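You operate a simulated robot arm through the tools that you are given. There is no shell and no other tool. Be economical: measure what you need, move in short steps, check, and stop when the job is done.

You are at the controls of a simulated two-armed robot. One attempt, no reset.

JOB
Take the tube cap and leave it on top of the footed board.
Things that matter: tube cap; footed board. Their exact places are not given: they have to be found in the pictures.

The check looks at the end state, three seconds after you hand in, the way a careful person would. Anything else that was tipped, shoved, dropped, spilled or broken makes it a failure. Lids that push on must go on centred and level and be pressed home; caps that screw on are set level and turned clockwise until they are tight.

ROBOT AND FRAMES
Two 7-joint arms with two-finger parallel grippers on one trunk, on a base that drives. Base frame: it is fixed to the floor where the robot stands at the start and does not move with it; the origin is under the middle of the robot, x ahead of it, y to its left, z up. Lengths are in mm, angles in degrees, forces in N, time in s.
The left shoulder is at the start at [70, 163, 1370], the right one opposite. Payload 3.43 kg a hand.
The TCP of each hand is the grasp point between the finger pads, 34 mm short of the fingertips. In the tool frame z runs along the fingers and y along their closing line. The gripper opens to 128 mm. The fingers are 24 mm wide and 12 mm thick; the gripper's body (48 by 130 mm) begins 96 mm behind the TCP.
Orientation is that of the tool frame in the base frame, as [roll, pitch, yaw] about the fixed x, y, z axes, in that order (R = Rz(yaw) Ry(pitch) Rx(roll)). With the fingers straight down and closing along the base's y, the tool's x points along the base's -x, its y along +y and its z along -z.

CONTROLS
- The arms move only by the tool jog_arm. It takes "left_deltas", "right_deltas" or both (then of equal length, played together; a hand with none holds still); each is one flat list of numbers, 7 for each row, row after row: the shift along the tool's x, y, z in units of 40 mm (1.0 is 40 mm), then the turn, a rotation vector about the tool's x, y, z in units of 5 degrees (1.0 is 5 degrees), then the closure, from 0 (fully open) to 1 (shut). In form: [tx, ty, tz, wx, wy, wz, gripper, tx, ty, tz, wx, wy, wz, gripper, ...]. A call has 1 to 10 rows; each row shifts and turns the commanded pose from where the row before left it, along the tool's axes as they then stand. A call with a number of a shift or a turn outside -1 to 1 is refused whole. Rows are played at 5 a second. More than 50 mm and 8.6 degrees between two rows, or a gripper value outside its range, and nothing of the call is played. A pose out of reach is approached as far as the arm can. The call stops where the force on the tool passes 40 N (or 10 N more than at its start, if that is more) or the arm is blocked; 0.2 s more then pass. The fingers move at their own pace (about 153 mm/s each) and stop on an object; they squeeze with about 40 N. The grip force told is the motor's: it shows also when the fingers shut on nothing. Time passes only in rows, and 0.2 s behind the last, so rows that do not move let the fingers close. It gives the time, the measured TCP pose, the force on the tool (base axes), the opening and the grip force at its end, in the units of the frame above (readings bear some noise).
- Cameras (640 x 400 px; columns grow to the right, rows downward): "scene" is now at [124.3, 58.2, 1625.4]; the picture's right is [0.62, -0.78, 0.00], its down [-0.23, -0.18, -0.95] and it looks along [0.75, 0.59, -0.30] (base axes); focal length 247 px, centre (320, 200). "left" rides on the left gripper at [76, 11, -160] in its tool frame; the picture's right is [-0.15, 0.99, 0.00], its down [-0.88, -0.13, -0.46] and it looks along [-0.45, -0.07, 0.89] (tool axes); focal length 234 px, centre (320, 200). "right" rides on the right gripper at [76, -11, -160] in its tool frame; the picture's right is [0.15, 0.99, 0.00], its down [-0.88, 0.13, -0.46] and it looks along [-0.45, 0.07, 0.89] (tool axes); focal length 234 px, centre (320, 200).
- grab_frame(camera): a new picture of that camera. No time passes.
- slide_trunk(by): slides the trunk up (or, below 0, down) by that many mm; the arms and the scene camera ride with it, the base frame stays. It gives what a move gives, with no picture.
- drive_base(legs): drives the robot by 1 to 6 legs, each [ahead, left, turn to the left] in mm, mm and degrees, along the robot's own axes; the way and the turn of a leg run together, so that a leg with both is an arc; at most 1500 mm and 180 degrees a leg. The arms and the cameras ride along, it lands a little off, and it stops where it bumps. It gives what a move gives.
- aim_head(pan, tilt): turns the head with the scene camera to pan (to the left, within 86 degrees either way) and tilt (down, from -29 to 69), counted from straight ahead of the robot. It gives what a move gives.
- point_at(camera, pixels): for up to 12 pixels [column, row] of the newest picture of that camera ("zoom" is the newest enlarged one), the place [x, y, z] in the base frame of the surface seen there, good to about 3 mm. No time passes.
- close_up(camera, box): a new picture of the part [left, top, right, bottom] of that camera's present view, enlarged. No time passes.
- hand_in(): hands the job in; it is judged then, once.

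Keep the steps short. Do not move on a guess: measure, check each grasp and each placing, and mend mistakes. In all there are 80 turns and 70 pictures (those below and enlarged ones count). Leave the grippers open and the arms clear of the work at the hand-in unless told otherwise, and finish with a single line.

The tools are called after ">>>" by a JSON object that holds its "op" and its "data". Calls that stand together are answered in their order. jog_arm: Moves the arms, as the interface text tells. Its arguments: {"type":"object","properties":{"left_deltas":{"type":"array"},"right_deltas":{"type":"array"}},"required":[]} The other tools are called the same way: slide_trunk (by) slides the trunk up or down; drive_base (legs) drives the base; aim_head (pan, tilt) turns the head that bears the scene camera; grab_frame (camera) takes a picture; point_at (camera, pixels) gives the place of the surface under pixels of a picture; close_up (camera, box) takes an enlarged picture of a part of a camera's view; hand_in () hands the job in.

At the start:

```text
clock: 0.0
left_eef_pos: [386.7, 400.8, 1592.0]
left_orientation: [180.0, 0.1, -179.8]
left_ft_force: [-0.2, -0.3, 0.1]
left_grip_width: 128.2
left_finger_force: 0.1
right_eef_pos: [517.3, 70.0, 1551.1]
right_orientation: [-179.9, 0.0, 179.9]
right_ft_force: [-0.6, -1.2, -0.5]
right_grip_width: 128.1
right_finger_force: 0.1
trunk travel left (down, up): [-850.0, 90.0]
robot x, y, heading: [-0.5, 0.2, -0.1]
head pan, tilt: [38.3, 17.3]
```

scene: 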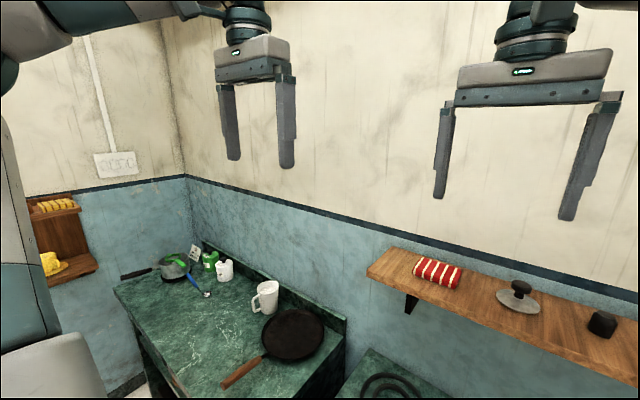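
right: 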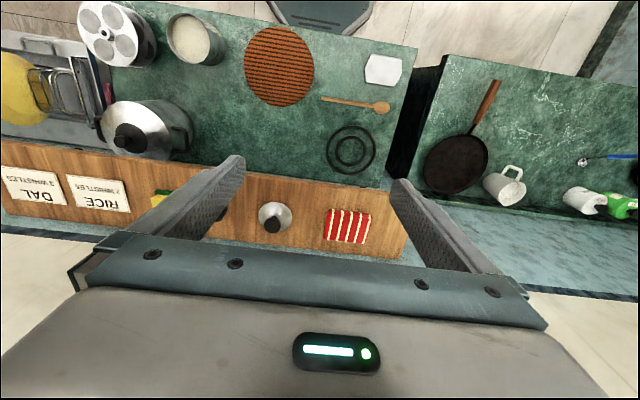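
left: 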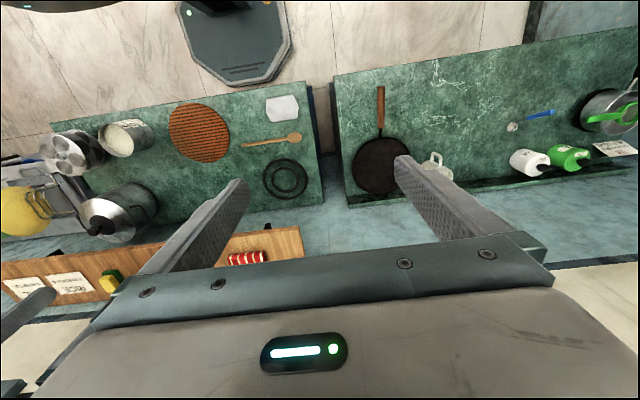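

I'll look at the counter ahead with the head, tilted down.

>>> {"op": "aim_head", "data": {"pan": 0, "tilt": 55}}

>>> {"op": "grab_frame", "data": {"camera": "scene"}}

>>> {"op": "close_up", "data": {"camera": "right", "box": [0, 0, 420, 260]}}

>>> {"op": "close_up", "data": {"camera": "left", "box": [320, 40, 640, 240]}}

```text
clock: 1.1
left_eef_pos: [387.8, 400.9, 1589.9]
left_orientation: [180.0, 0.0, -179.8]
left_ft_force: [-0.1, 0.0, -0.2]
left_grip_width: 127.7
left_finger_force: 0.0
right_eef_pos: [517.5, 68.9, 1550.6]
right_orientation: [-179.9, 0.0, 179.9]
right_ft_force: [0.2, 0.4, 0.3]
right_grip_width: 127.9
right_finger_force: 0.0
trunk travel left (down, up): [-850.0, 90.0]
robot x, y, heading: [0.7, -1.6, -0.2]
head pan, tilt: [0.0, 55.0]
```

```text
66 pictures are left
```

scene: 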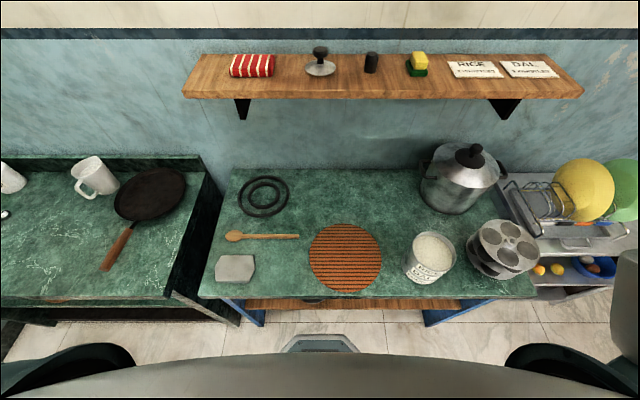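

```text
1.52 times, centred on (210, 130) of right
```

zoom: 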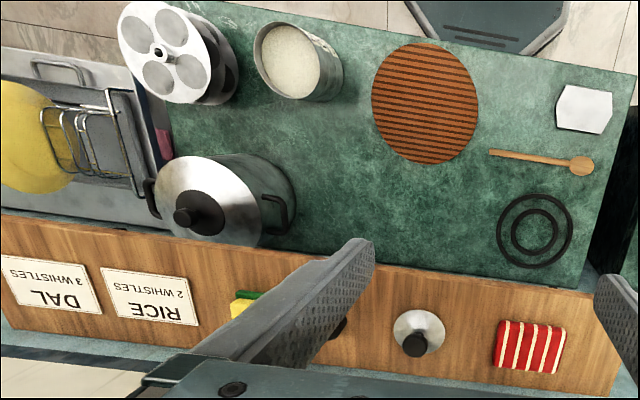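

```text
2.00 times, centred on (480, 140) of left
```

zoom: 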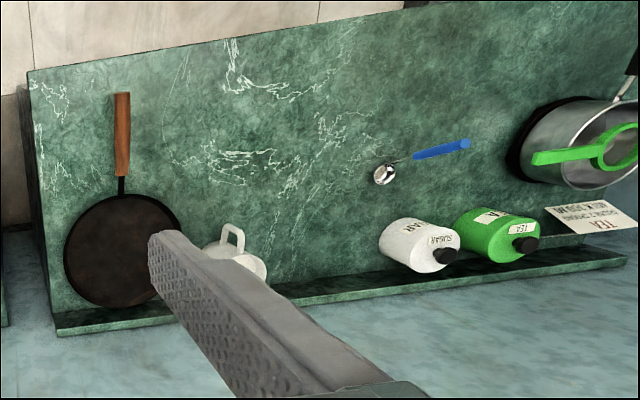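

The candidates are the knobbed disc and dark cylinder on the shelf, and the round board on the counter. I'll look closer at each, and around the sides too.

>>> {"op": "close_up", "data": {"camera": "scene", "box": [210, 35, 450, 115]}}

>>> {"op": "close_up", "data": {"camera": "scene", "box": [200, 160, 400, 310]}}

>>> {"op": "close_up", "data": {"camera": "scene", "box": [400, 130, 640, 300]}}

>>> {"op": "point_at", "data": {"camera": "scene", "pixels": [[320, 50], [320, 70], [371, 56], [371, 70], [345, 255], [345, 210], [312, 255], [261, 195], [235, 268], [400, 90], [345, 240], [290, 200]]}}

>>> {"op": "aim_head", "data": {"pan": -60, "tilt": 40}}

>>> {"op": "grab_frame", "data": {"camera": "scene"}}

>>> {"op": "aim_head", "data": {"pan": 65, "tilt": 40}}

>>> {"op": "grab_frame", "data": {"camera": "scene"}}

```text
2.67 times, centred on (330, 75) of scene
```

zoom: 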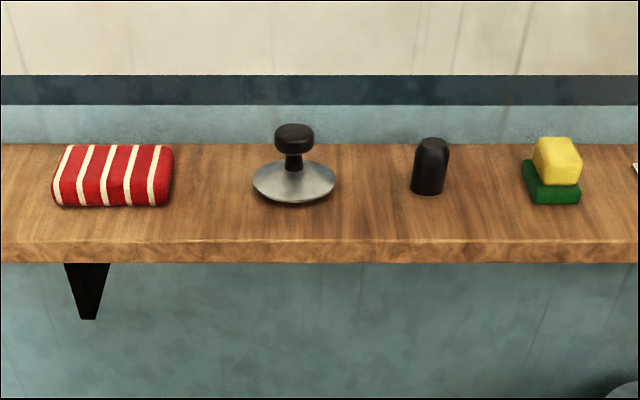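

```text
2.67 times, centred on (300, 235) of scene
```

zoom: 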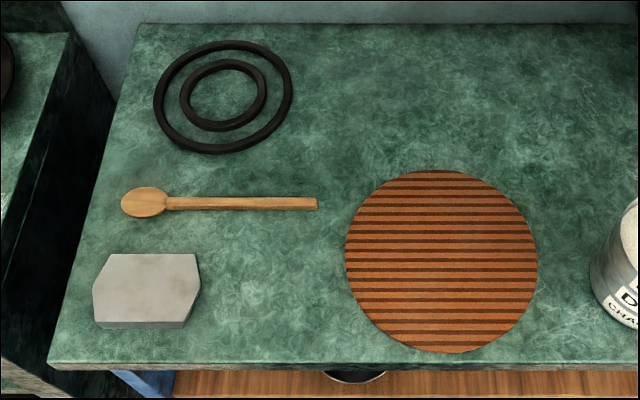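

```text
2.35 times, centred on (520, 215) of scene
```

zoom: 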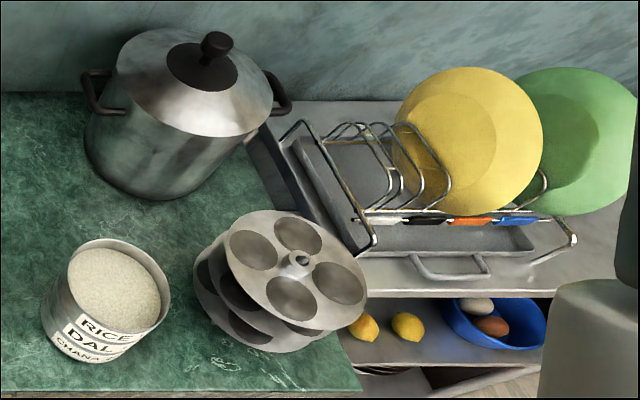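

```text
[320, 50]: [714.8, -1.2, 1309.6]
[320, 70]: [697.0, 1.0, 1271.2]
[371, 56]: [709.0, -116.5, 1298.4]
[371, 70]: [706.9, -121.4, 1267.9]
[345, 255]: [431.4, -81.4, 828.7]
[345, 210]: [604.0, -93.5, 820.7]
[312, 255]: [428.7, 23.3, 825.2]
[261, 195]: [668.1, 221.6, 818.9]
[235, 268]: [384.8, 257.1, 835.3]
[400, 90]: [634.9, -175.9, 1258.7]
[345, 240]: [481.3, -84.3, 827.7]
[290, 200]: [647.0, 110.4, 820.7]
```

```text
clock: 2.4
left_eef_pos: [388.2, 400.8, 1593.4]
left_orientation: [180.0, 0.0, -179.9]
left_ft_force: [-0.7, -0.1, -0.5]
left_grip_width: 128.2
left_finger_force: 0.1
right_eef_pos: [516.0, 69.6, 1550.7]
right_orientation: [179.9, 0.0, 180.0]
right_ft_force: [0.0, 0.0, -0.3]
right_grip_width: 127.9
right_finger_force: 0.0
trunk travel left (down, up): [-850.0, 90.0]
robot x, y, heading: [1.9, -1.6, -0.0]
head pan, tilt: [-60.0, 40.0]
```

```text
60 pictures are left
```

scene: 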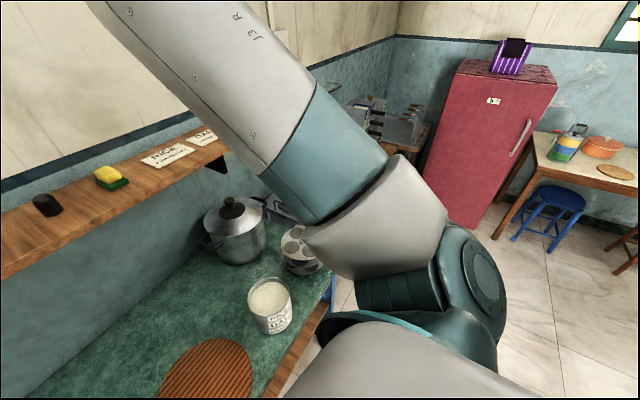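

```text
clock: 4.4
left_eef_pos: [387.3, 399.7, 1592.2]
left_orientation: [-179.9, 0.0, -179.9]
left_ft_force: [-0.8, -0.7, -0.2]
left_grip_width: 127.9
left_finger_force: 0.1
right_eef_pos: [517.6, 68.4, 1549.2]
right_orientation: [179.9, -0.1, 179.9]
right_ft_force: [-0.7, -0.4, 0.1]
right_grip_width: 128.1
right_finger_force: 0.1
trunk travel left (down, up): [-850.0, 90.0]
robot x, y, heading: [-0.1, 4.6, 0.1]
head pan, tilt: [65.0, 40.0]
```

```text
59 pictures are left
```

scene: 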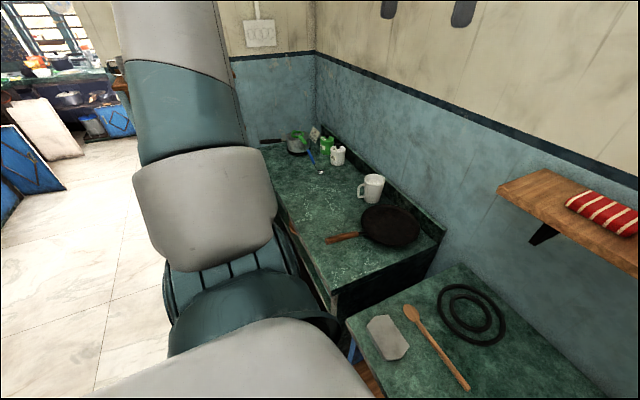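

The room is larger than this counter, and there's a round board on the far-right table. I'll look that way first and zoom in.

>>> {"op": "aim_head", "data": {"pan": -86, "tilt": 25}}

>>> {"op": "grab_frame", "data": {"camera": "scene"}}

>>> {"op": "drive_base", "data": {"legs": [[-300, 0, 0]]}}

>>> {"op": "drive_base", "data": {"legs": [[0, 0, -90]]}}

>>> {"op": "aim_head", "data": {"pan": 0, "tilt": 25}}

>>> {"op": "grab_frame", "data": {"camera": "scene"}}

>>> {"op": "aim_head", "data": {"pan": -75, "tilt": 25}}

>>> {"op": "grab_frame", "data": {"camera": "scene"}}

```text
clock: 6.8
left_eef_pos: [387.3, 401.0, 1592.7]
left_orientation: [180.0, 0.0, -179.9]
left_ft_force: [0.4, -0.3, -0.4]
left_grip_width: 128.2
left_finger_force: 0.0
right_eef_pos: [517.3, 69.0, 1549.4]
right_orientation: [-179.9, 0.0, 179.8]
right_ft_force: [0.5, 0.1, 0.3]
right_grip_width: 128.0
right_finger_force: 0.0
trunk travel left (down, up): [-850.0, 90.0]
robot x, y, heading: [0.3, 4.3, 0.2]
head pan, tilt: [-85.9, 25.0]
```

```text
58 pictures are left
```

scene: 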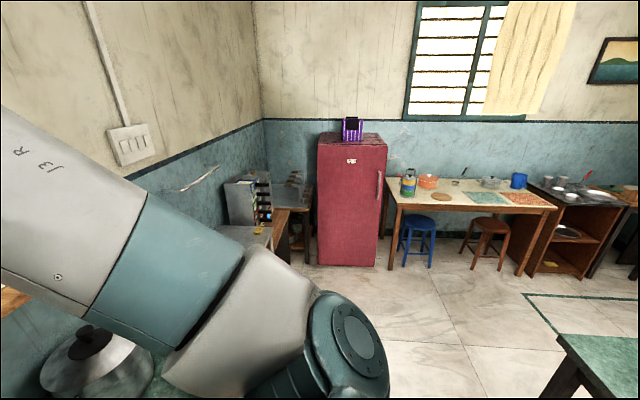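

```text
clock: 8.8
left_eef_pos: [95.0, 400.4, 1591.1]
left_orientation: [-179.9, -0.2, -179.9]
left_ft_force: [-0.3, -0.5, -0.3]
left_grip_width: 128.1
left_finger_force: 0.0
right_eef_pos: [222.0, 68.8, 1549.7]
right_orientation: [180.0, -0.2, 179.9]
right_ft_force: [0.1, 0.2, -0.6]
right_grip_width: 127.9
right_finger_force: 0.0
trunk travel left (down, up): [-850.0, 90.0]
robot x, y, heading: [-295.9, 1.1, -0.0]
head pan, tilt: [-85.9, 25.0]
```

```text
clock: 12.9
left_eef_pos: [115.3, -375.4, 1591.7]
left_orientation: [179.8, 0.0, 91.8]
left_ft_force: [-0.1, 0.8, -0.1]
left_grip_width: 128.2
left_finger_force: 0.0
right_eef_pos: [-211.6, -514.9, 1549.4]
right_orientation: [-180.0, 0.0, 91.8]
right_ft_force: [0.6, 0.7, -0.5]
right_grip_width: 127.8
right_finger_force: 0.0
trunk travel left (down, up): [-850.0, 90.0]
robot x, y, heading: [-295.4, 5.3, -88.5]
head pan, tilt: [-85.9, 25.0]
```

```text
clock: 14.5
left_eef_pos: [114.6, -375.7, 1592.3]
left_orientation: [180.0, 0.0, 91.7]
left_ft_force: [0.1, 0.1, 0.0]
left_grip_width: 127.8
left_finger_force: 0.2
right_eef_pos: [-212.1, -515.1, 1550.0]
right_orientation: [-180.0, 0.0, 91.7]
right_ft_force: [0.2, -0.6, -0.1]
right_grip_width: 128.1
right_finger_force: 0.1
trunk travel left (down, up): [-850.0, 90.0]
robot x, y, heading: [-298.2, -2.6, -88.5]
head pan, tilt: [0.0, 25.0]
```

```text
57 pictures are left
```

scene: 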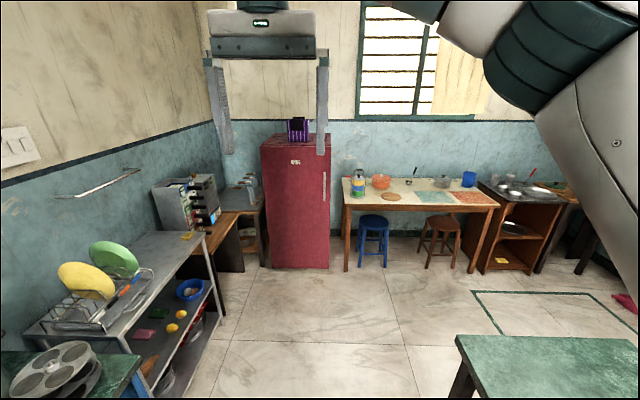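

```text
clock: 16.0
left_eef_pos: [115.1, -374.1, 1592.4]
left_orientation: [-180.0, 0.0, 91.8]
left_ft_force: [0.2, 0.1, 0.3]
left_grip_width: 128.1
left_finger_force: 0.1
right_eef_pos: [-210.5, -513.8, 1549.8]
right_orientation: [180.0, 0.1, 91.8]
right_ft_force: [1.2, -0.3, -0.1]
right_grip_width: 128.0
right_finger_force: 0.1
trunk travel left (down, up): [-850.0, 90.0]
robot x, y, heading: [-296.7, 0.6, -88.0]
head pan, tilt: [-75.0, 25.0]
```

```text
56 pictures are left
```

scene: 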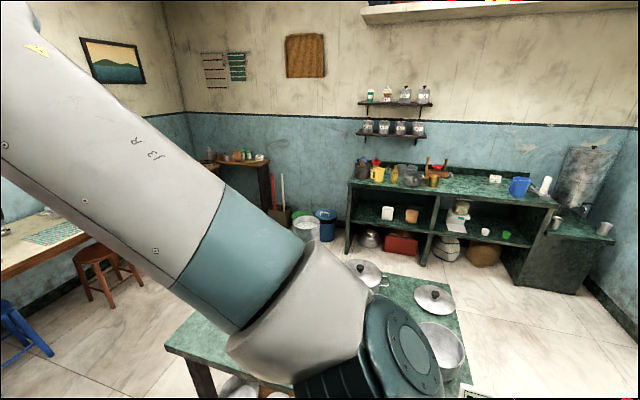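

A low green table stands in the middle of the room. I'll measure it and zoom on several areas.

>>> {"op": "point_at", "data": {"camera": "scene", "pixels": [[170, 348], [435, 300], [365, 272], [430, 205], [30, 260], [410, 280]]}}

>>> {"op": "close_up", "data": {"camera": "scene", "box": [340, 70, 640, 270]}}

>>> {"op": "aim_head", "data": {"pan": -20, "tilt": 25}}

>>> {"op": "close_up", "data": {"camera": "scene", "box": [240, 100, 480, 250]}}

>>> {"op": "close_up", "data": {"camera": "scene", "box": [440, 120, 640, 260]}}

```text
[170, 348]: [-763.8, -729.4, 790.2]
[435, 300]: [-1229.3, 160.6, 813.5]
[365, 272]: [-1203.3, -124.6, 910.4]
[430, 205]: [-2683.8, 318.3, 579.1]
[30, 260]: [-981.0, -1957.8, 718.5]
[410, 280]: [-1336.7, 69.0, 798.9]
```

```text
2.00 times, centred on (490, 170) of scene
```

zoom: 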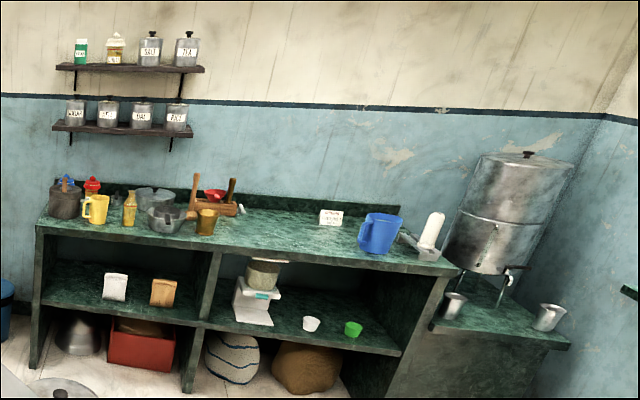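

```text
clock: 17.2
left_eef_pos: [116.2, -375.6, 1591.3]
left_orientation: [-180.0, 0.0, 91.8]
left_ft_force: [-0.4, 0.5, 0.3]
left_grip_width: 128.3
left_finger_force: 0.0
right_eef_pos: [-211.4, -513.6, 1550.0]
right_orientation: [-180.0, 0.0, 91.6]
right_ft_force: [-0.2, 0.2, 0.0]
right_grip_width: 128.1
right_finger_force: 0.0
trunk travel left (down, up): [-850.0, 90.0]
robot x, y, heading: [-297.8, 1.1, -88.6]
head pan, tilt: [-20.0, 25.0]
```

```text
2.67 times, centred on (360, 175) of scene
```

zoom: 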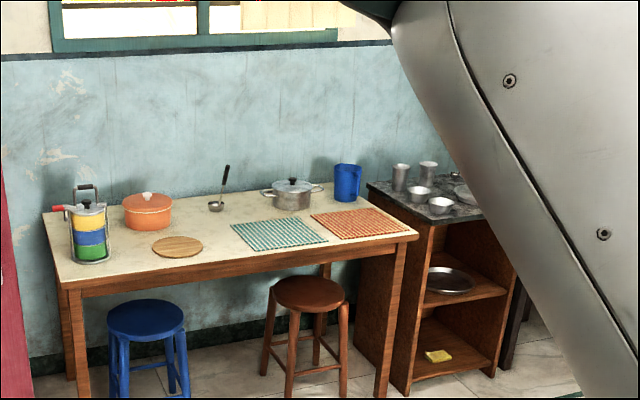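

```text
2.86 times, centred on (540, 190) of scene
```

zoom: 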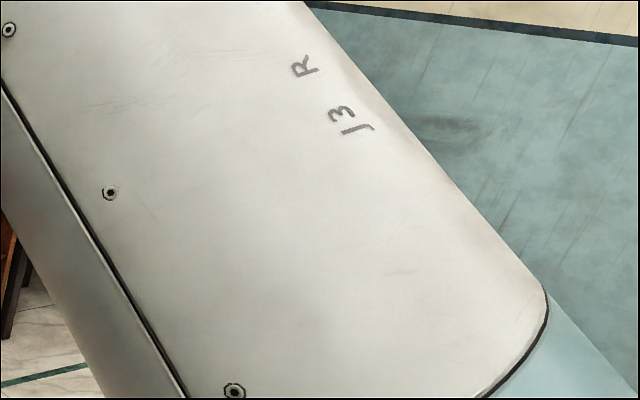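

More of the room lies behind me, so I'll turn further and look.

>>> {"op": "drive_base", "data": {"legs": [[0, 0, -90]]}}

>>> {"op": "aim_head", "data": {"pan": 0, "tilt": 40}}

>>> {"op": "grab_frame", "data": {"camera": "scene"}}

>>> {"op": "aim_head", "data": {"pan": -70, "tilt": 25}}

>>> {"op": "grab_frame", "data": {"camera": "scene"}}

>>> {"op": "aim_head", "data": {"pan": 45, "tilt": 30}}

>>> {"op": "grab_frame", "data": {"camera": "scene"}}

```text
clock: 21.5
left_eef_pos: [-668.9, -415.6, 1591.5]
left_orientation: [180.0, 0.0, 2.1]
left_ft_force: [-0.2, 0.3, -0.6]
left_grip_width: 128.0
left_finger_force: 0.0
right_eef_pos: [-811.2, -89.4, 1549.9]
right_orientation: [-180.0, 0.0, 2.1]
right_ft_force: [-0.2, 0.1, -0.1]
right_grip_width: 127.7
right_finger_force: 0.1
trunk travel left (down, up): [-850.0, 90.0]
robot x, y, heading: [-296.0, 1.3, -177.6]
head pan, tilt: [-20.0, 25.0]
```

```text
clock: 22.3
left_eef_pos: [-668.3, -415.0, 1591.6]
left_orientation: [180.0, 0.0, 2.2]
left_ft_force: [0.2, 0.2, 0.0]
left_grip_width: 128.0
left_finger_force: 0.1
right_eef_pos: [-810.7, -88.8, 1549.7]
right_orientation: [-180.0, 0.0, 2.1]
right_ft_force: [0.2, 0.1, 0.1]
right_grip_width: 128.0
right_finger_force: 0.0
trunk travel left (down, up): [-850.0, 90.0]
robot x, y, heading: [-296.1, -1.2, -177.8]
head pan, tilt: [0.0, 40.0]
```

```text
52 pictures are left
```

scene: 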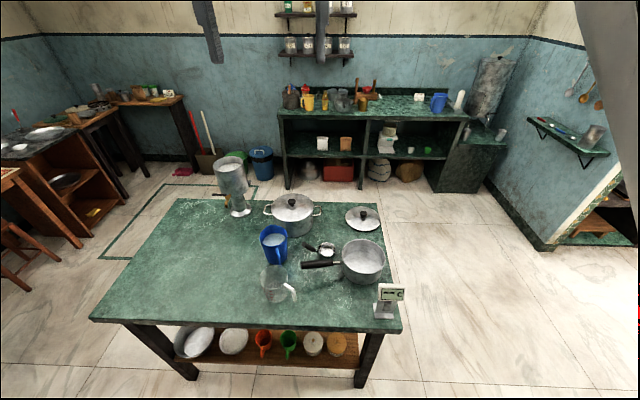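

```text
clock: 23.7
left_eef_pos: [-669.3, -415.2, 1592.0]
left_orientation: [-179.9, 0.0, 2.2]
left_ft_force: [0.2, -0.2, 0.5]
left_grip_width: 128.1
left_finger_force: 0.0
right_eef_pos: [-810.3, -88.0, 1549.7]
right_orientation: [-180.0, -0.1, 2.1]
right_ft_force: [-0.3, 0.7, -0.8]
right_grip_width: 127.7
right_finger_force: 0.0
trunk travel left (down, up): [-850.0, 90.0]
robot x, y, heading: [-297.0, -0.2, -177.7]
head pan, tilt: [-70.0, 25.0]
```

```text
51 pictures are left
```

scene: 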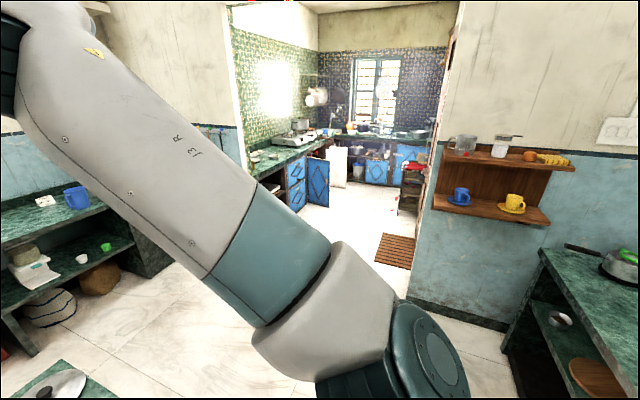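

```text
clock: 25.6
left_eef_pos: [-669.6, -416.0, 1592.5]
left_orientation: [-180.0, -0.1, 2.2]
left_ft_force: [0.3, 0.2, -0.1]
left_grip_width: 128.0
left_finger_force: 0.0
right_eef_pos: [-810.1, -88.2, 1550.2]
right_orientation: [-179.9, 0.1, 2.1]
right_ft_force: [0.5, -0.1, 0.2]
right_grip_width: 128.1
right_finger_force: 0.1
trunk travel left (down, up): [-850.0, 90.0]
robot x, y, heading: [-295.4, -3.7, -177.6]
head pan, tilt: [45.0, 30.0]
```

```text
50 pictures are left
```

scene: 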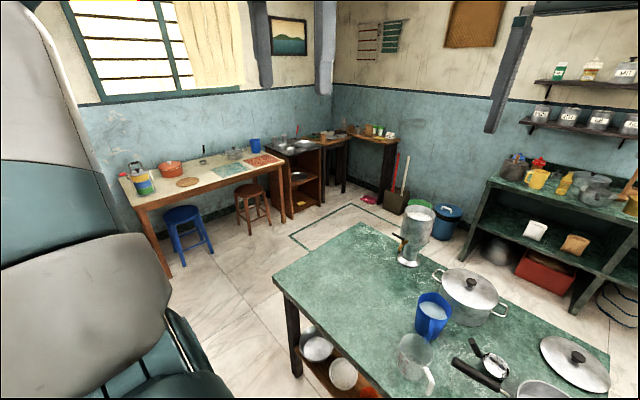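

I'll zoom in on the lower shelf of the near-left counter, the doorway and the far counters.

>>> {"op": "close_up", "data": {"camera": "scene", "box": [270, 110, 430, 210]}}

>>> {"op": "close_up", "data": {"camera": "scene", "box": [360, 180, 640, 400]}}

>>> {"op": "aim_head", "data": {"pan": -80, "tilt": 30}}

>>> {"op": "close_up", "data": {"camera": "scene", "box": [340, 60, 640, 400]}}

>>> {"op": "close_up", "data": {"camera": "scene", "box": [240, 60, 440, 260]}}

>>> {"op": "aim_head", "data": {"pan": 0, "tilt": 30}}

>>> {"op": "close_up", "data": {"camera": "scene", "box": [440, 60, 640, 300]}}

>>> {"op": "close_up", "data": {"camera": "scene", "box": [260, 80, 470, 240]}}

```text
4.00 times, centred on (350, 160) of scene
```

zoom: 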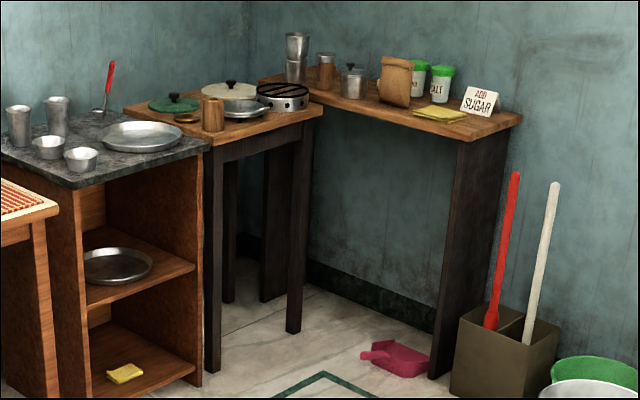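

```text
1.82 times, centred on (500, 290) of scene
```

zoom: 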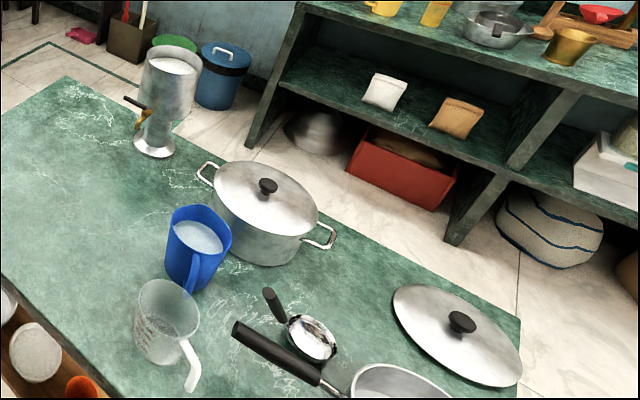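

```text
clock: 27.7
left_eef_pos: [-668.5, -415.7, 1592.6]
left_orientation: [180.0, 0.0, 2.3]
left_ft_force: [0.5, 0.4, 0.2]
left_grip_width: 128.0
left_finger_force: 0.1
right_eef_pos: [-811.2, -88.3, 1549.6]
right_orientation: [-180.0, 0.1, 2.1]
right_ft_force: [0.3, -0.2, 0.3]
right_grip_width: 128.1
right_finger_force: 0.0
trunk travel left (down, up): [-850.0, 90.0]
robot x, y, heading: [-295.0, -1.2, -177.8]
head pan, tilt: [-80.0, 30.0]
```

```text
1.18 times, centred on (490, 230) of scene
```

zoom: 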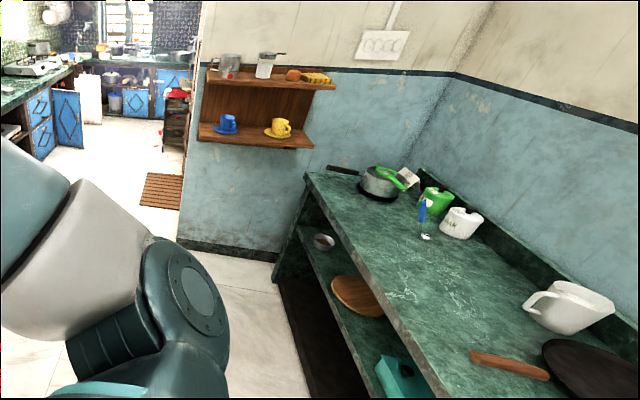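

```text
2.00 times, centred on (340, 160) of scene
```

zoom: 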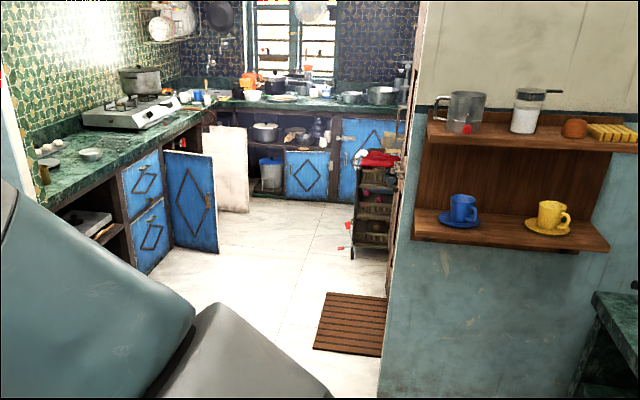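

```text
clock: 29.2
left_eef_pos: [-668.7, -414.1, 1591.9]
left_orientation: [-179.9, -0.1, 2.1]
left_ft_force: [0.0, -0.7, 0.2]
left_grip_width: 128.0
left_finger_force: 0.1
right_eef_pos: [-811.8, -89.2, 1549.7]
right_orientation: [180.0, 0.0, 2.2]
right_ft_force: [0.2, 0.1, 0.1]
right_grip_width: 128.0
right_finger_force: 0.1
trunk travel left (down, up): [-850.0, 90.0]
robot x, y, heading: [-292.5, 1.2, -177.9]
head pan, tilt: [0.0, 30.0]
```

```text
1.67 times, centred on (540, 180) of scene
```

zoom: 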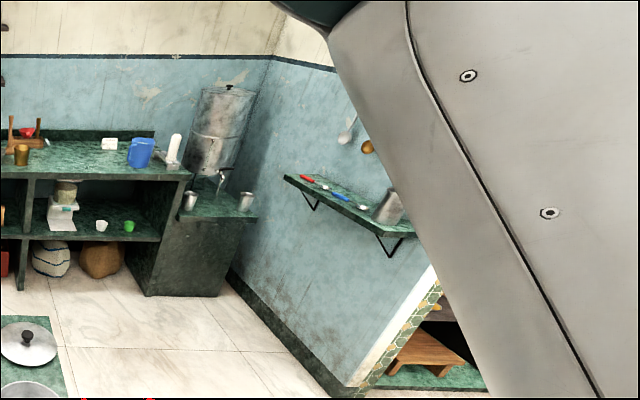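

```text
2.50 times, centred on (365, 160) of scene
```

zoom: 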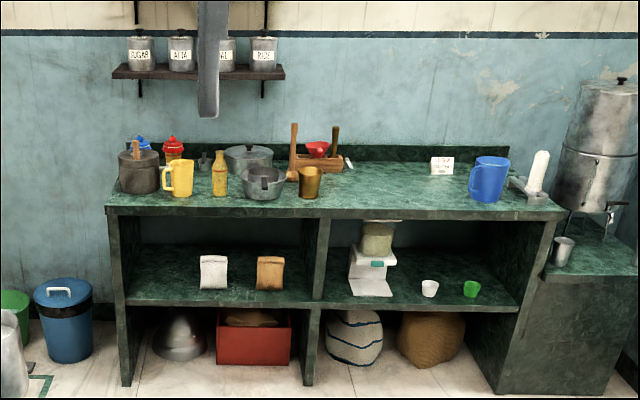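

A wooden slab with feet shows on a low green ledge by the doorway (about scene pixel 609,270). I'll turn the head to that spot.

>>> {"op": "aim_head", "data": {"pan": -42, "tilt": 30}}

>>> {"op": "grab_frame", "data": {"camera": "scene"}}

```text
clock: 30.3
left_eef_pos: [-668.3, -416.2, 1592.8]
left_orientation: [-180.0, 0.0, 2.2]
left_ft_force: [0.2, -0.8, 0.2]
left_grip_width: 127.9
left_finger_force: 0.0
right_eef_pos: [-811.1, -89.5, 1549.1]
right_orientation: [-180.0, -0.1, 2.1]
right_ft_force: [-0.1, 0.8, 0.7]
right_grip_width: 128.3
right_finger_force: 0.1
trunk travel left (down, up): [-850.0, 90.0]
robot x, y, heading: [-294.3, 2.5, -177.7]
head pan, tilt: [-42.0, 30.0]
```

```text
43 pictures are left
```

scene: 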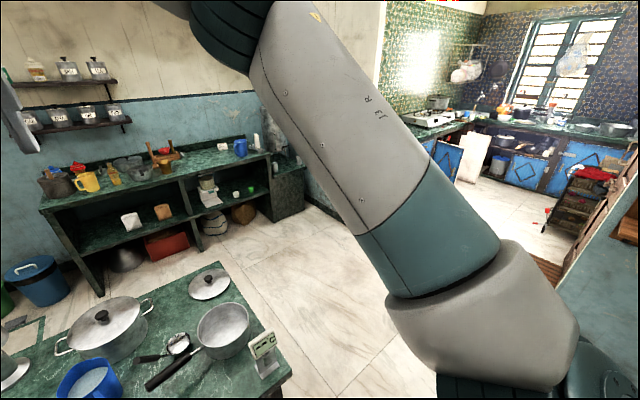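

The arm blocks the view, so I'll turn to face the doorway.

>>> {"op": "drive_base", "data": {"legs": [[0, 0, -80]]}}

>>> {"op": "aim_head", "data": {"pan": 0, "tilt": 30}}

>>> {"op": "grab_frame", "data": {"camera": "scene"}}

```text
clock: 34.2
left_eef_pos: [-761.4, 309.7, 1592.9]
left_orientation: [180.0, -0.1, -79.8]
left_ft_force: [-0.6, 0.4, 0.2]
left_grip_width: 128.0
left_finger_force: 0.1
right_eef_pos: [-458.0, 496.3, 1550.0]
right_orientation: [-180.0, 0.0, -79.9]
right_ft_force: [-0.2, -0.2, 0.0]
right_grip_width: 127.9
right_finger_force: 0.0
trunk travel left (down, up): [-850.0, 90.0]
robot x, y, heading: [-296.8, 0.1, 100.3]
head pan, tilt: [-42.0, 30.0]
```

```text
clock: 35.3
left_eef_pos: [-760.4, 308.7, 1592.7]
left_orientation: [-179.9, 0.0, -79.7]
left_ft_force: [-0.1, 0.0, -0.5]
left_grip_width: 128.1
left_finger_force: 0.1
right_eef_pos: [-457.1, 497.5, 1549.7]
right_orientation: [180.0, 0.1, -79.8]
right_ft_force: [-0.2, 0.3, -0.3]
right_grip_width: 127.9
right_finger_force: 0.1
trunk travel left (down, up): [-850.0, 90.0]
robot x, y, heading: [-297.9, 0.2, 100.3]
head pan, tilt: [0.0, 30.0]
```

```text
42 pictures are left
```

scene: 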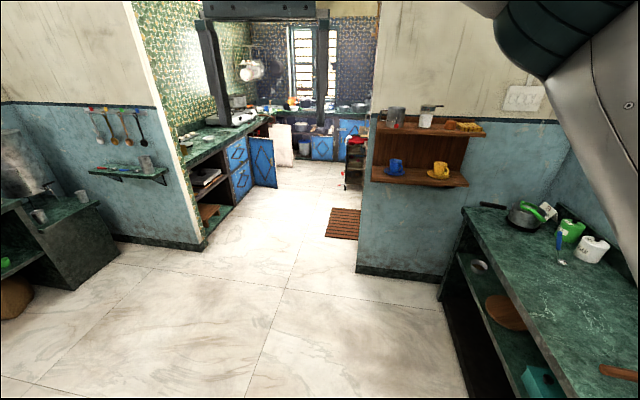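

>>> {"op": "point_at", "data": {"camera": "scene", "pixels": [[210, 210], [505, 312], [480, 266], [345, 222], [200, 245], [190, 160], [357, 268], [440, 295], [230, 140], [535, 380]]}}

>>> {"op": "close_up", "data": {"camera": "scene", "box": [170, 80, 370, 240]}}

>>> {"op": "close_up", "data": {"camera": "scene", "box": [430, 230, 600, 400]}}

```text
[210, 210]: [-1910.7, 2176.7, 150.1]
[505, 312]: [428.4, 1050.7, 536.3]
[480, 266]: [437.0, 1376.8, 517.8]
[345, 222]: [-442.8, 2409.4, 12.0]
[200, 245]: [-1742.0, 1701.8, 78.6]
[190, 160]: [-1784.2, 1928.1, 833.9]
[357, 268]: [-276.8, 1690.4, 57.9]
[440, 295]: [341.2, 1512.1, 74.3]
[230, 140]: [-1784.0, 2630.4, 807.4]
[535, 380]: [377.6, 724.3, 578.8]
```

```text
2.50 times, centred on (270, 160) of scene
```

zoom: 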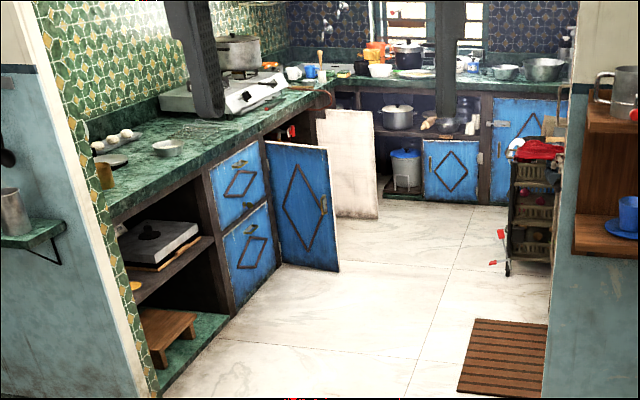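

```text
2.35 times, centred on (515, 315) of scene
```

zoom: 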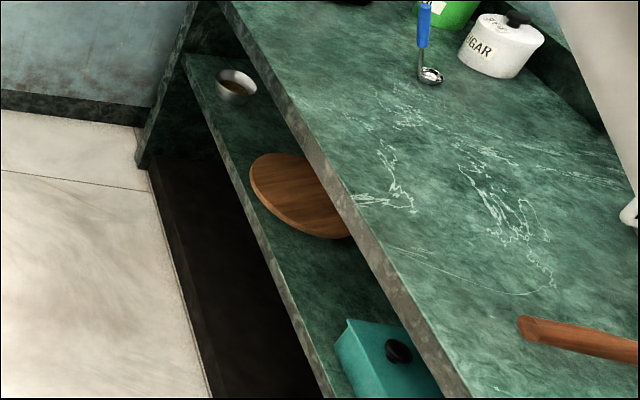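

The near-left counter's lower shelf is at about z=510, matching the given work surface, and it holds a round wooden board, a bowl and a teal box with a black knob. I'll drive in front of it and look straight in.

>>> {"op": "drive_base", "data": {"legs": [[950, 0, 0], [0, 0, -100]]}}

>>> {"op": "slide_trunk", "data": {"by": -500}}

>>> {"op": "aim_head", "data": {"pan": 0, "tilt": 30}}

>>> {"op": "grab_frame", "data": {"camera": "scene"}}

```text
clock: 44.5
left_eef_pos: [-58.2, 1325.9, 1591.8]
left_orientation: [180.0, 0.0, 178.9]
left_ft_force: [0.2, 0.1, 0.2]
left_grip_width: 128.0
left_finger_force: 0.1
right_eef_pos: [63.0, 992.9, 1549.7]
right_orientation: [180.0, 0.0, 178.7]
right_ft_force: [-0.5, -0.2, -0.5]
right_grip_width: 128.4
right_finger_force: 0.1
trunk travel left (down, up): [-850.0, 90.0]
robot x, y, heading: [-455.2, 932.4, -1.3]
head pan, tilt: [0.0, 30.0]
```

```text
refused: -500 is not a number from -400 to 400
```

```text
clock: 45.1
left_eef_pos: [-57.6, 1326.1, 1592.4]
left_orientation: [-180.0, 0.0, 178.9]
left_ft_force: [0.2, 1.0, 0.4]
left_grip_width: 128.2
left_finger_force: 0.0
right_eef_pos: [64.5, 992.6, 1548.7]
right_orientation: [180.0, 0.0, 178.7]
right_ft_force: [1.0, 0.0, 0.0]
right_grip_width: 127.9
right_finger_force: 0.1
trunk travel left (down, up): [-850.0, 90.0]
robot x, y, heading: [-456.8, 932.8, -1.3]
head pan, tilt: [0.0, 30.0]
```

```text
39 pictures are left
```

scene: 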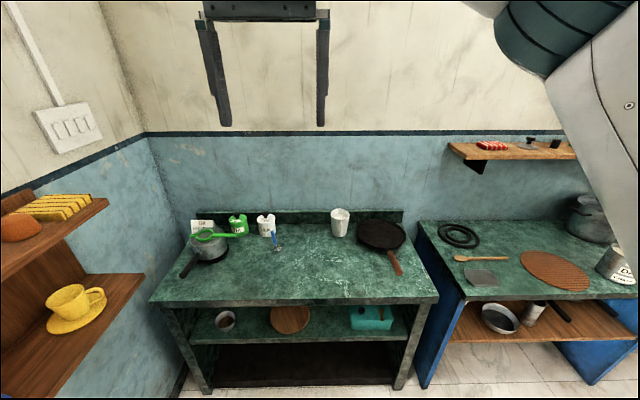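

>>> {"op": "slide_trunk", "data": {"by": -400}}

>>> {"op": "slide_trunk", "data": {"by": -300}}

>>> {"op": "aim_head", "data": {"pan": -15, "tilt": 20}}

>>> {"op": "grab_frame", "data": {"camera": "scene"}}

```text
clock: 48.9
left_eef_pos: [-59.2, 1325.4, 1193.2]
left_orientation: [180.0, -0.1, 178.9]
left_ft_force: [0.3, 0.0, -0.6]
left_grip_width: 128.4
left_finger_force: 0.1
right_eef_pos: [63.9, 992.1, 1149.5]
right_orientation: [-180.0, 0.0, 178.8]
right_ft_force: [0.2, -0.7, 0.1]
right_grip_width: 128.0
right_finger_force: 0.0
trunk travel left (down, up): [-450.0, 490.0]
robot x, y, heading: [-454.2, 937.8, -1.2]
head pan, tilt: [0.0, 30.0]
```

```text
clock: 51.9
left_eef_pos: [-59.5, 1325.7, 893.9]
left_orientation: [-179.9, 0.0, 178.8]
left_ft_force: [1.2, 0.0, 0.2]
left_grip_width: 128.0
left_finger_force: 0.1
right_eef_pos: [62.5, 990.9, 849.8]
right_orientation: [180.0, 0.0, 178.7]
right_ft_force: [-0.2, 0.0, -0.8]
right_grip_width: 128.2
right_finger_force: 0.0
trunk travel left (down, up): [-150.0, 790.0]
robot x, y, heading: [-455.9, 932.9, -1.4]
head pan, tilt: [0.0, 30.0]
```

```text
clock: 52.7
left_eef_pos: [-58.8, 1325.0, 891.9]
left_orientation: [180.0, 0.0, 178.9]
left_ft_force: [0.3, -0.6, 0.8]
left_grip_width: 128.2
left_finger_force: 0.0
right_eef_pos: [64.3, 991.3, 849.2]
right_orientation: [-180.0, -0.1, 178.8]
right_ft_force: [0.1, -0.6, -0.8]
right_grip_width: 128.1
right_finger_force: 0.0
trunk travel left (down, up): [-150.0, 790.0]
robot x, y, heading: [-458.2, 935.9, -1.2]
head pan, tilt: [-15.0, 20.0]
```

```text
38 pictures are left
```

scene: 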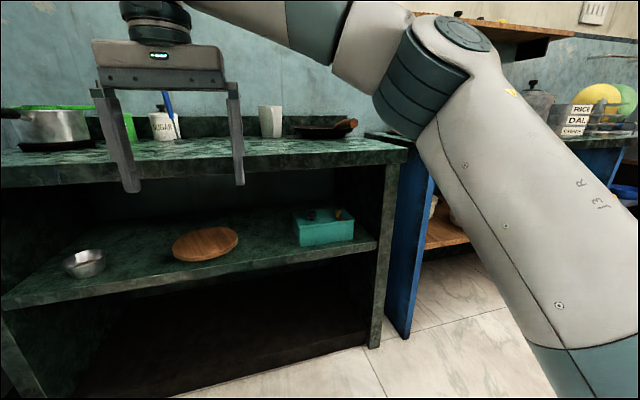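

>>> {"op": "close_up", "data": {"camera": "scene", "box": [40, 190, 380, 300]}}

>>> {"op": "close_up", "data": {"camera": "scene", "box": [280, 195, 370, 255]}}

>>> {"op": "point_at", "data": {"camera": "scene", "pixels": [[310, 215], [338, 213], [325, 218], [205, 243], [205, 258], [85, 262], [340, 255], [300, 240], [353, 235], [200, 276], [172, 165], [298, 220]]}}

```text
1.88 times, centred on (210, 245) of scene
```

zoom: 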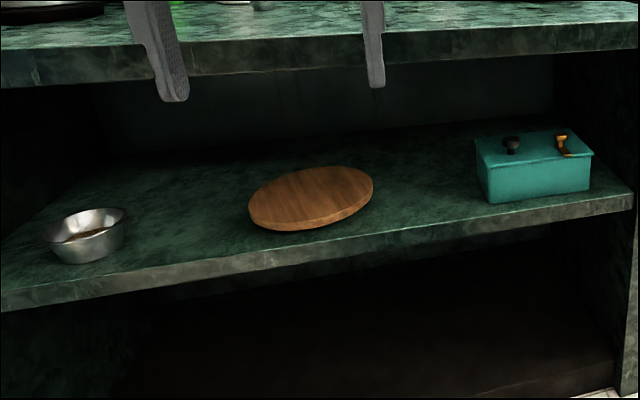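

```text
6.67 times, centred on (325, 225) of scene
```

zoom: 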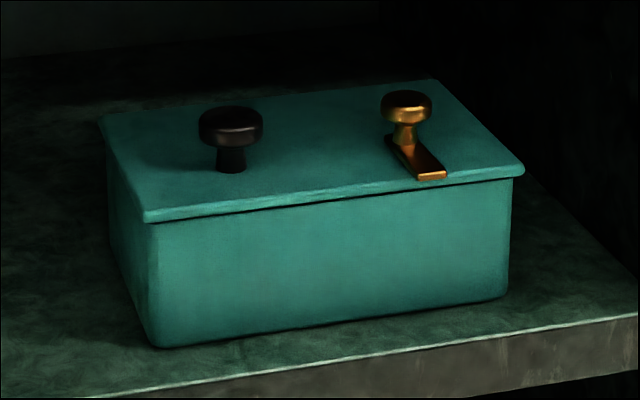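

```text
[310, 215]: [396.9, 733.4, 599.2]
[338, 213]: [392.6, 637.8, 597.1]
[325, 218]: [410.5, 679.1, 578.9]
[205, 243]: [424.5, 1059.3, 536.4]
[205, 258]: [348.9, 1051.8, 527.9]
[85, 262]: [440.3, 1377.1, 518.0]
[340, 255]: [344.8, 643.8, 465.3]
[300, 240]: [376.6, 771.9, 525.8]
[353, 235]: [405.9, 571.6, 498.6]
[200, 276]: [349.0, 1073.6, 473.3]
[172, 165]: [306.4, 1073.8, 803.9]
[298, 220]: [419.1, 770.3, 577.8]
```

The stove counter's lower wooden shelf also held a metal cylinder. I'll move right to view it.

>>> {"op": "drive_base", "data": {"legs": [[-150, -900, 0]]}}

>>> {"op": "aim_head", "data": {"pan": 0, "tilt": 20}}

>>> {"op": "grab_frame", "data": {"camera": "scene"}}

```text
clock: 56.1
left_eef_pos: [-94.7, 699.2, 893.3]
left_orientation: [-180.0, 0.1, 172.5]
left_ft_force: [0.2, 0.1, -0.5]
left_grip_width: 128.0
left_finger_force: 0.1
right_eef_pos: [-11.3, 353.6, 849.3]
right_orientation: [-179.9, 0.2, 172.4]
right_ft_force: [-0.2, 0.6, 0.4]
right_grip_width: 128.0
right_finger_force: 0.1
trunk travel left (down, up): [-150.0, 790.0]
robot x, y, heading: [-530.2, 351.2, -7.7]
head pan, tilt: [-15.0, 20.0]
stopped in leg 1: the robot was blocked; the commanded pose is now the measured one
```

```text
clock: 56.9
left_eef_pos: [-95.3, 699.8, 892.1]
left_orientation: [179.9, 0.1, 172.6]
left_ft_force: [0.1, -0.1, 0.2]
left_grip_width: 127.9
left_finger_force: 0.1
right_eef_pos: [-11.2, 353.8, 849.7]
right_orientation: [180.0, 0.1, 172.4]
right_ft_force: [0.4, -0.3, -0.1]
right_grip_width: 128.1
right_finger_force: 0.1
trunk travel left (down, up): [-150.0, 790.0]
robot x, y, heading: [-533.4, 354.8, -7.4]
head pan, tilt: [0.0, 20.0]
```

```text
35 pictures are left
```

scene: 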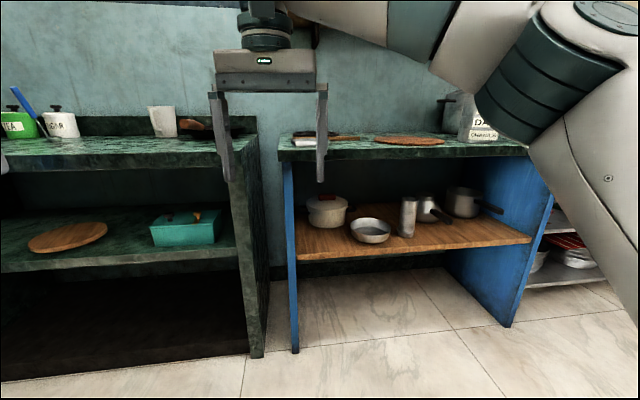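

I bumped the middle table. I'll ease forward away from it, then check that nothing there moved.

>>> {"op": "drive_base", "data": {"legs": [[200, 60, 7]]}}

>>> {"op": "aim_head", "data": {"pan": -86, "tilt": 20}}

>>> {"op": "grab_frame", "data": {"camera": "scene"}}

>>> {"op": "aim_head", "data": {"pan": -12, "tilt": 22}}

>>> {"op": "close_up", "data": {"camera": "scene", "box": [220, 120, 540, 300]}}

```text
clock: 58.5
left_eef_pos: [60.1, 797.1, 892.5]
left_orientation: [180.0, 0.1, 179.6]
left_ft_force: [-0.5, 0.2, -0.2]
left_grip_width: 127.9
left_finger_force: 0.1
right_eef_pos: [186.8, 465.2, 850.2]
right_orientation: [-180.0, 0.0, 179.5]
right_ft_force: [0.8, 0.2, -0.5]
right_grip_width: 128.0
right_finger_force: 0.0
trunk travel left (down, up): [-150.0, 790.0]
robot x, y, heading: [-327.6, 398.0, -0.6]
head pan, tilt: [0.0, 20.0]
```

```text
clock: 60.1
left_eef_pos: [60.9, 797.4, 892.8]
left_orientation: [179.9, 0.2, 179.6]
left_ft_force: [-0.2, 0.1, -1.1]
left_grip_width: 128.1
left_finger_force: 0.1
right_eef_pos: [185.7, 464.5, 849.7]
right_orientation: [180.0, 0.0, 179.5]
right_ft_force: [0.4, -0.4, -0.4]
right_grip_width: 128.0
right_finger_force: 0.1
trunk travel left (down, up): [-150.0, 790.0]
robot x, y, heading: [-329.9, 398.3, -0.5]
head pan, tilt: [-85.9, 20.0]
```

```text
34 pictures are left
```

scene: 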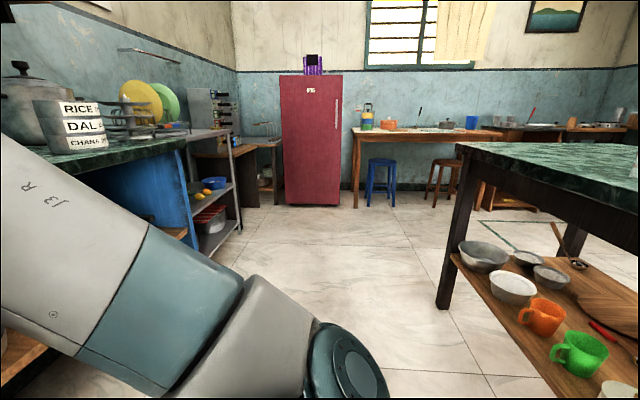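

```text
clock: 61.6
left_eef_pos: [60.4, 797.5, 891.9]
left_orientation: [180.0, 0.1, 179.6]
left_ft_force: [0.1, -0.4, 0.3]
left_grip_width: 127.9
left_finger_force: 0.0
right_eef_pos: [186.9, 464.3, 848.9]
right_orientation: [-179.9, 0.1, 179.6]
right_ft_force: [-0.4, 0.8, 0.4]
right_grip_width: 127.8
right_finger_force: 0.1
trunk travel left (down, up): [-150.0, 790.0]
robot x, y, heading: [-327.0, 399.5, -0.5]
head pan, tilt: [-12.0, 22.0]
```

```text
2.00 times, centred on (380, 210) of scene
```

zoom: 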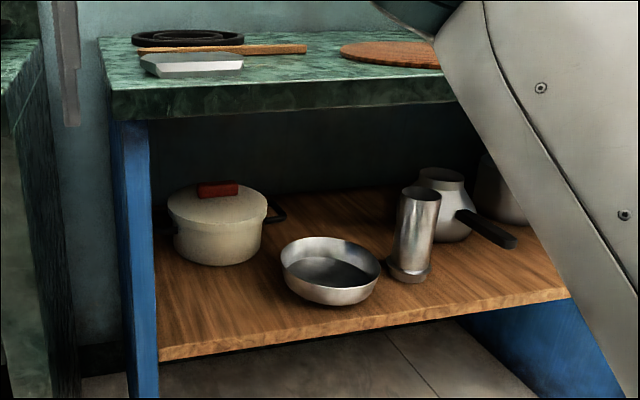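

There's an open steel puttu tube on the lower shelf, so the conical knobbed disc on the upper shelf is very likely its cap. Next I need to know which board has feet, so I'll look at the middle table's shelf and the left board again.

>>> {"op": "slide_trunk", "data": {"by": -140}}

>>> {"op": "aim_head", "data": {"pan": -86, "tilt": 20}}

>>> {"op": "close_up", "data": {"camera": "scene", "box": [440, 150, 640, 400]}}

>>> {"op": "aim_head", "data": {"pan": 40, "tilt": 15}}

>>> {"op": "close_up", "data": {"camera": "scene", "box": [200, 130, 480, 300]}}

```text
clock: 63.3
left_eef_pos: [61.1, 796.7, 752.4]
left_orientation: [179.9, 0.1, 179.6]
left_ft_force: [0.0, -0.4, -0.7]
left_grip_width: 128.0
left_finger_force: 0.1
right_eef_pos: [187.3, 464.7, 709.4]
right_orientation: [-180.0, 0.2, 179.5]
right_ft_force: [0.6, 0.2, -0.2]
right_grip_width: 128.0
right_finger_force: 0.0
trunk travel left (down, up): [-10.0, 930.0]
robot x, y, heading: [-330.3, 399.7, -0.4]
head pan, tilt: [-12.0, 22.0]
```

```text
clock: 64.7
left_eef_pos: [59.3, 797.4, 753.3]
left_orientation: [-179.9, 0.0, 179.6]
left_ft_force: [0.2, -0.3, -0.5]
left_grip_width: 127.9
left_finger_force: 0.1
right_eef_pos: [186.6, 465.4, 709.7]
right_orientation: [-179.9, 0.1, 179.5]
right_ft_force: [-0.8, -0.9, 0.2]
right_grip_width: 127.9
right_finger_force: 0.1
trunk travel left (down, up): [-10.0, 930.0]
robot x, y, heading: [-327.7, 395.5, -0.6]
head pan, tilt: [-85.9, 20.0]
```

```text
1.60 times, centred on (540, 275) of scene
```

zoom: 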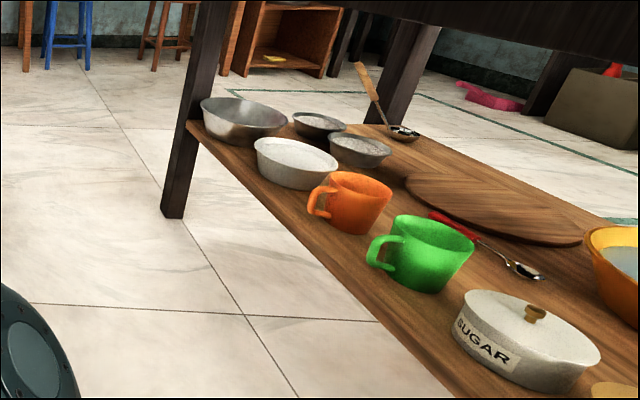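

```text
clock: 66.8
left_eef_pos: [59.6, 795.6, 752.6]
left_orientation: [-180.0, 0.1, 179.6]
left_ft_force: [-0.4, -0.7, 0.2]
left_grip_width: 128.0
left_finger_force: 0.0
right_eef_pos: [186.9, 464.6, 710.1]
right_orientation: [-180.0, 0.1, 179.4]
right_ft_force: [-0.4, -0.1, -0.8]
right_grip_width: 127.8
right_finger_force: 0.1
trunk travel left (down, up): [-10.0, 930.0]
robot x, y, heading: [-331.6, 397.9, -0.7]
head pan, tilt: [40.0, 15.0]
```

```text
2.29 times, centred on (340, 215) of scene
```

zoom: 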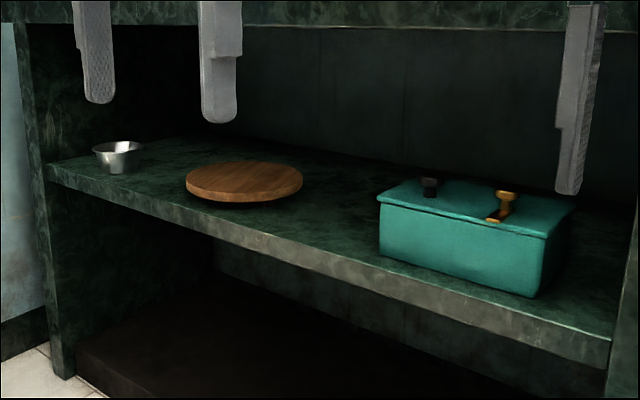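

>>> {"op": "close_up", "data": {"camera": "scene", "box": [270, 185, 350, 235]}}

>>> {"op": "point_at", "data": {"camera": "zoom", "pixels": [[320, 150], [130, 150], [530, 130], [320, 100], [320, 208], [320, 260], [150, 230], [600, 250], [320, 290], [560, 60]]}}

```text
8.00 times, centred on (310, 210) of scene
```

zoom: 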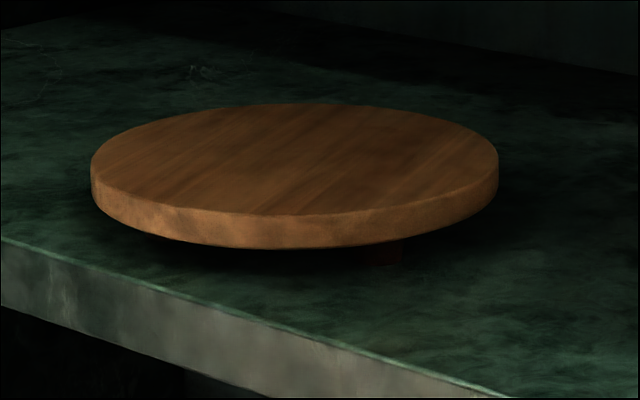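

```text
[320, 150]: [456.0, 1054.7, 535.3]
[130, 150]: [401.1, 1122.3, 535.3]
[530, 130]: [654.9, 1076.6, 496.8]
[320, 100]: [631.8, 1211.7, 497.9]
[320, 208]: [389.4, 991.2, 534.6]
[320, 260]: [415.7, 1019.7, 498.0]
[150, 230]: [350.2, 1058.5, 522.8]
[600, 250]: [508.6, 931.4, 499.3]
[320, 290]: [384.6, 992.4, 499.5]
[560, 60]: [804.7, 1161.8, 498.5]
```

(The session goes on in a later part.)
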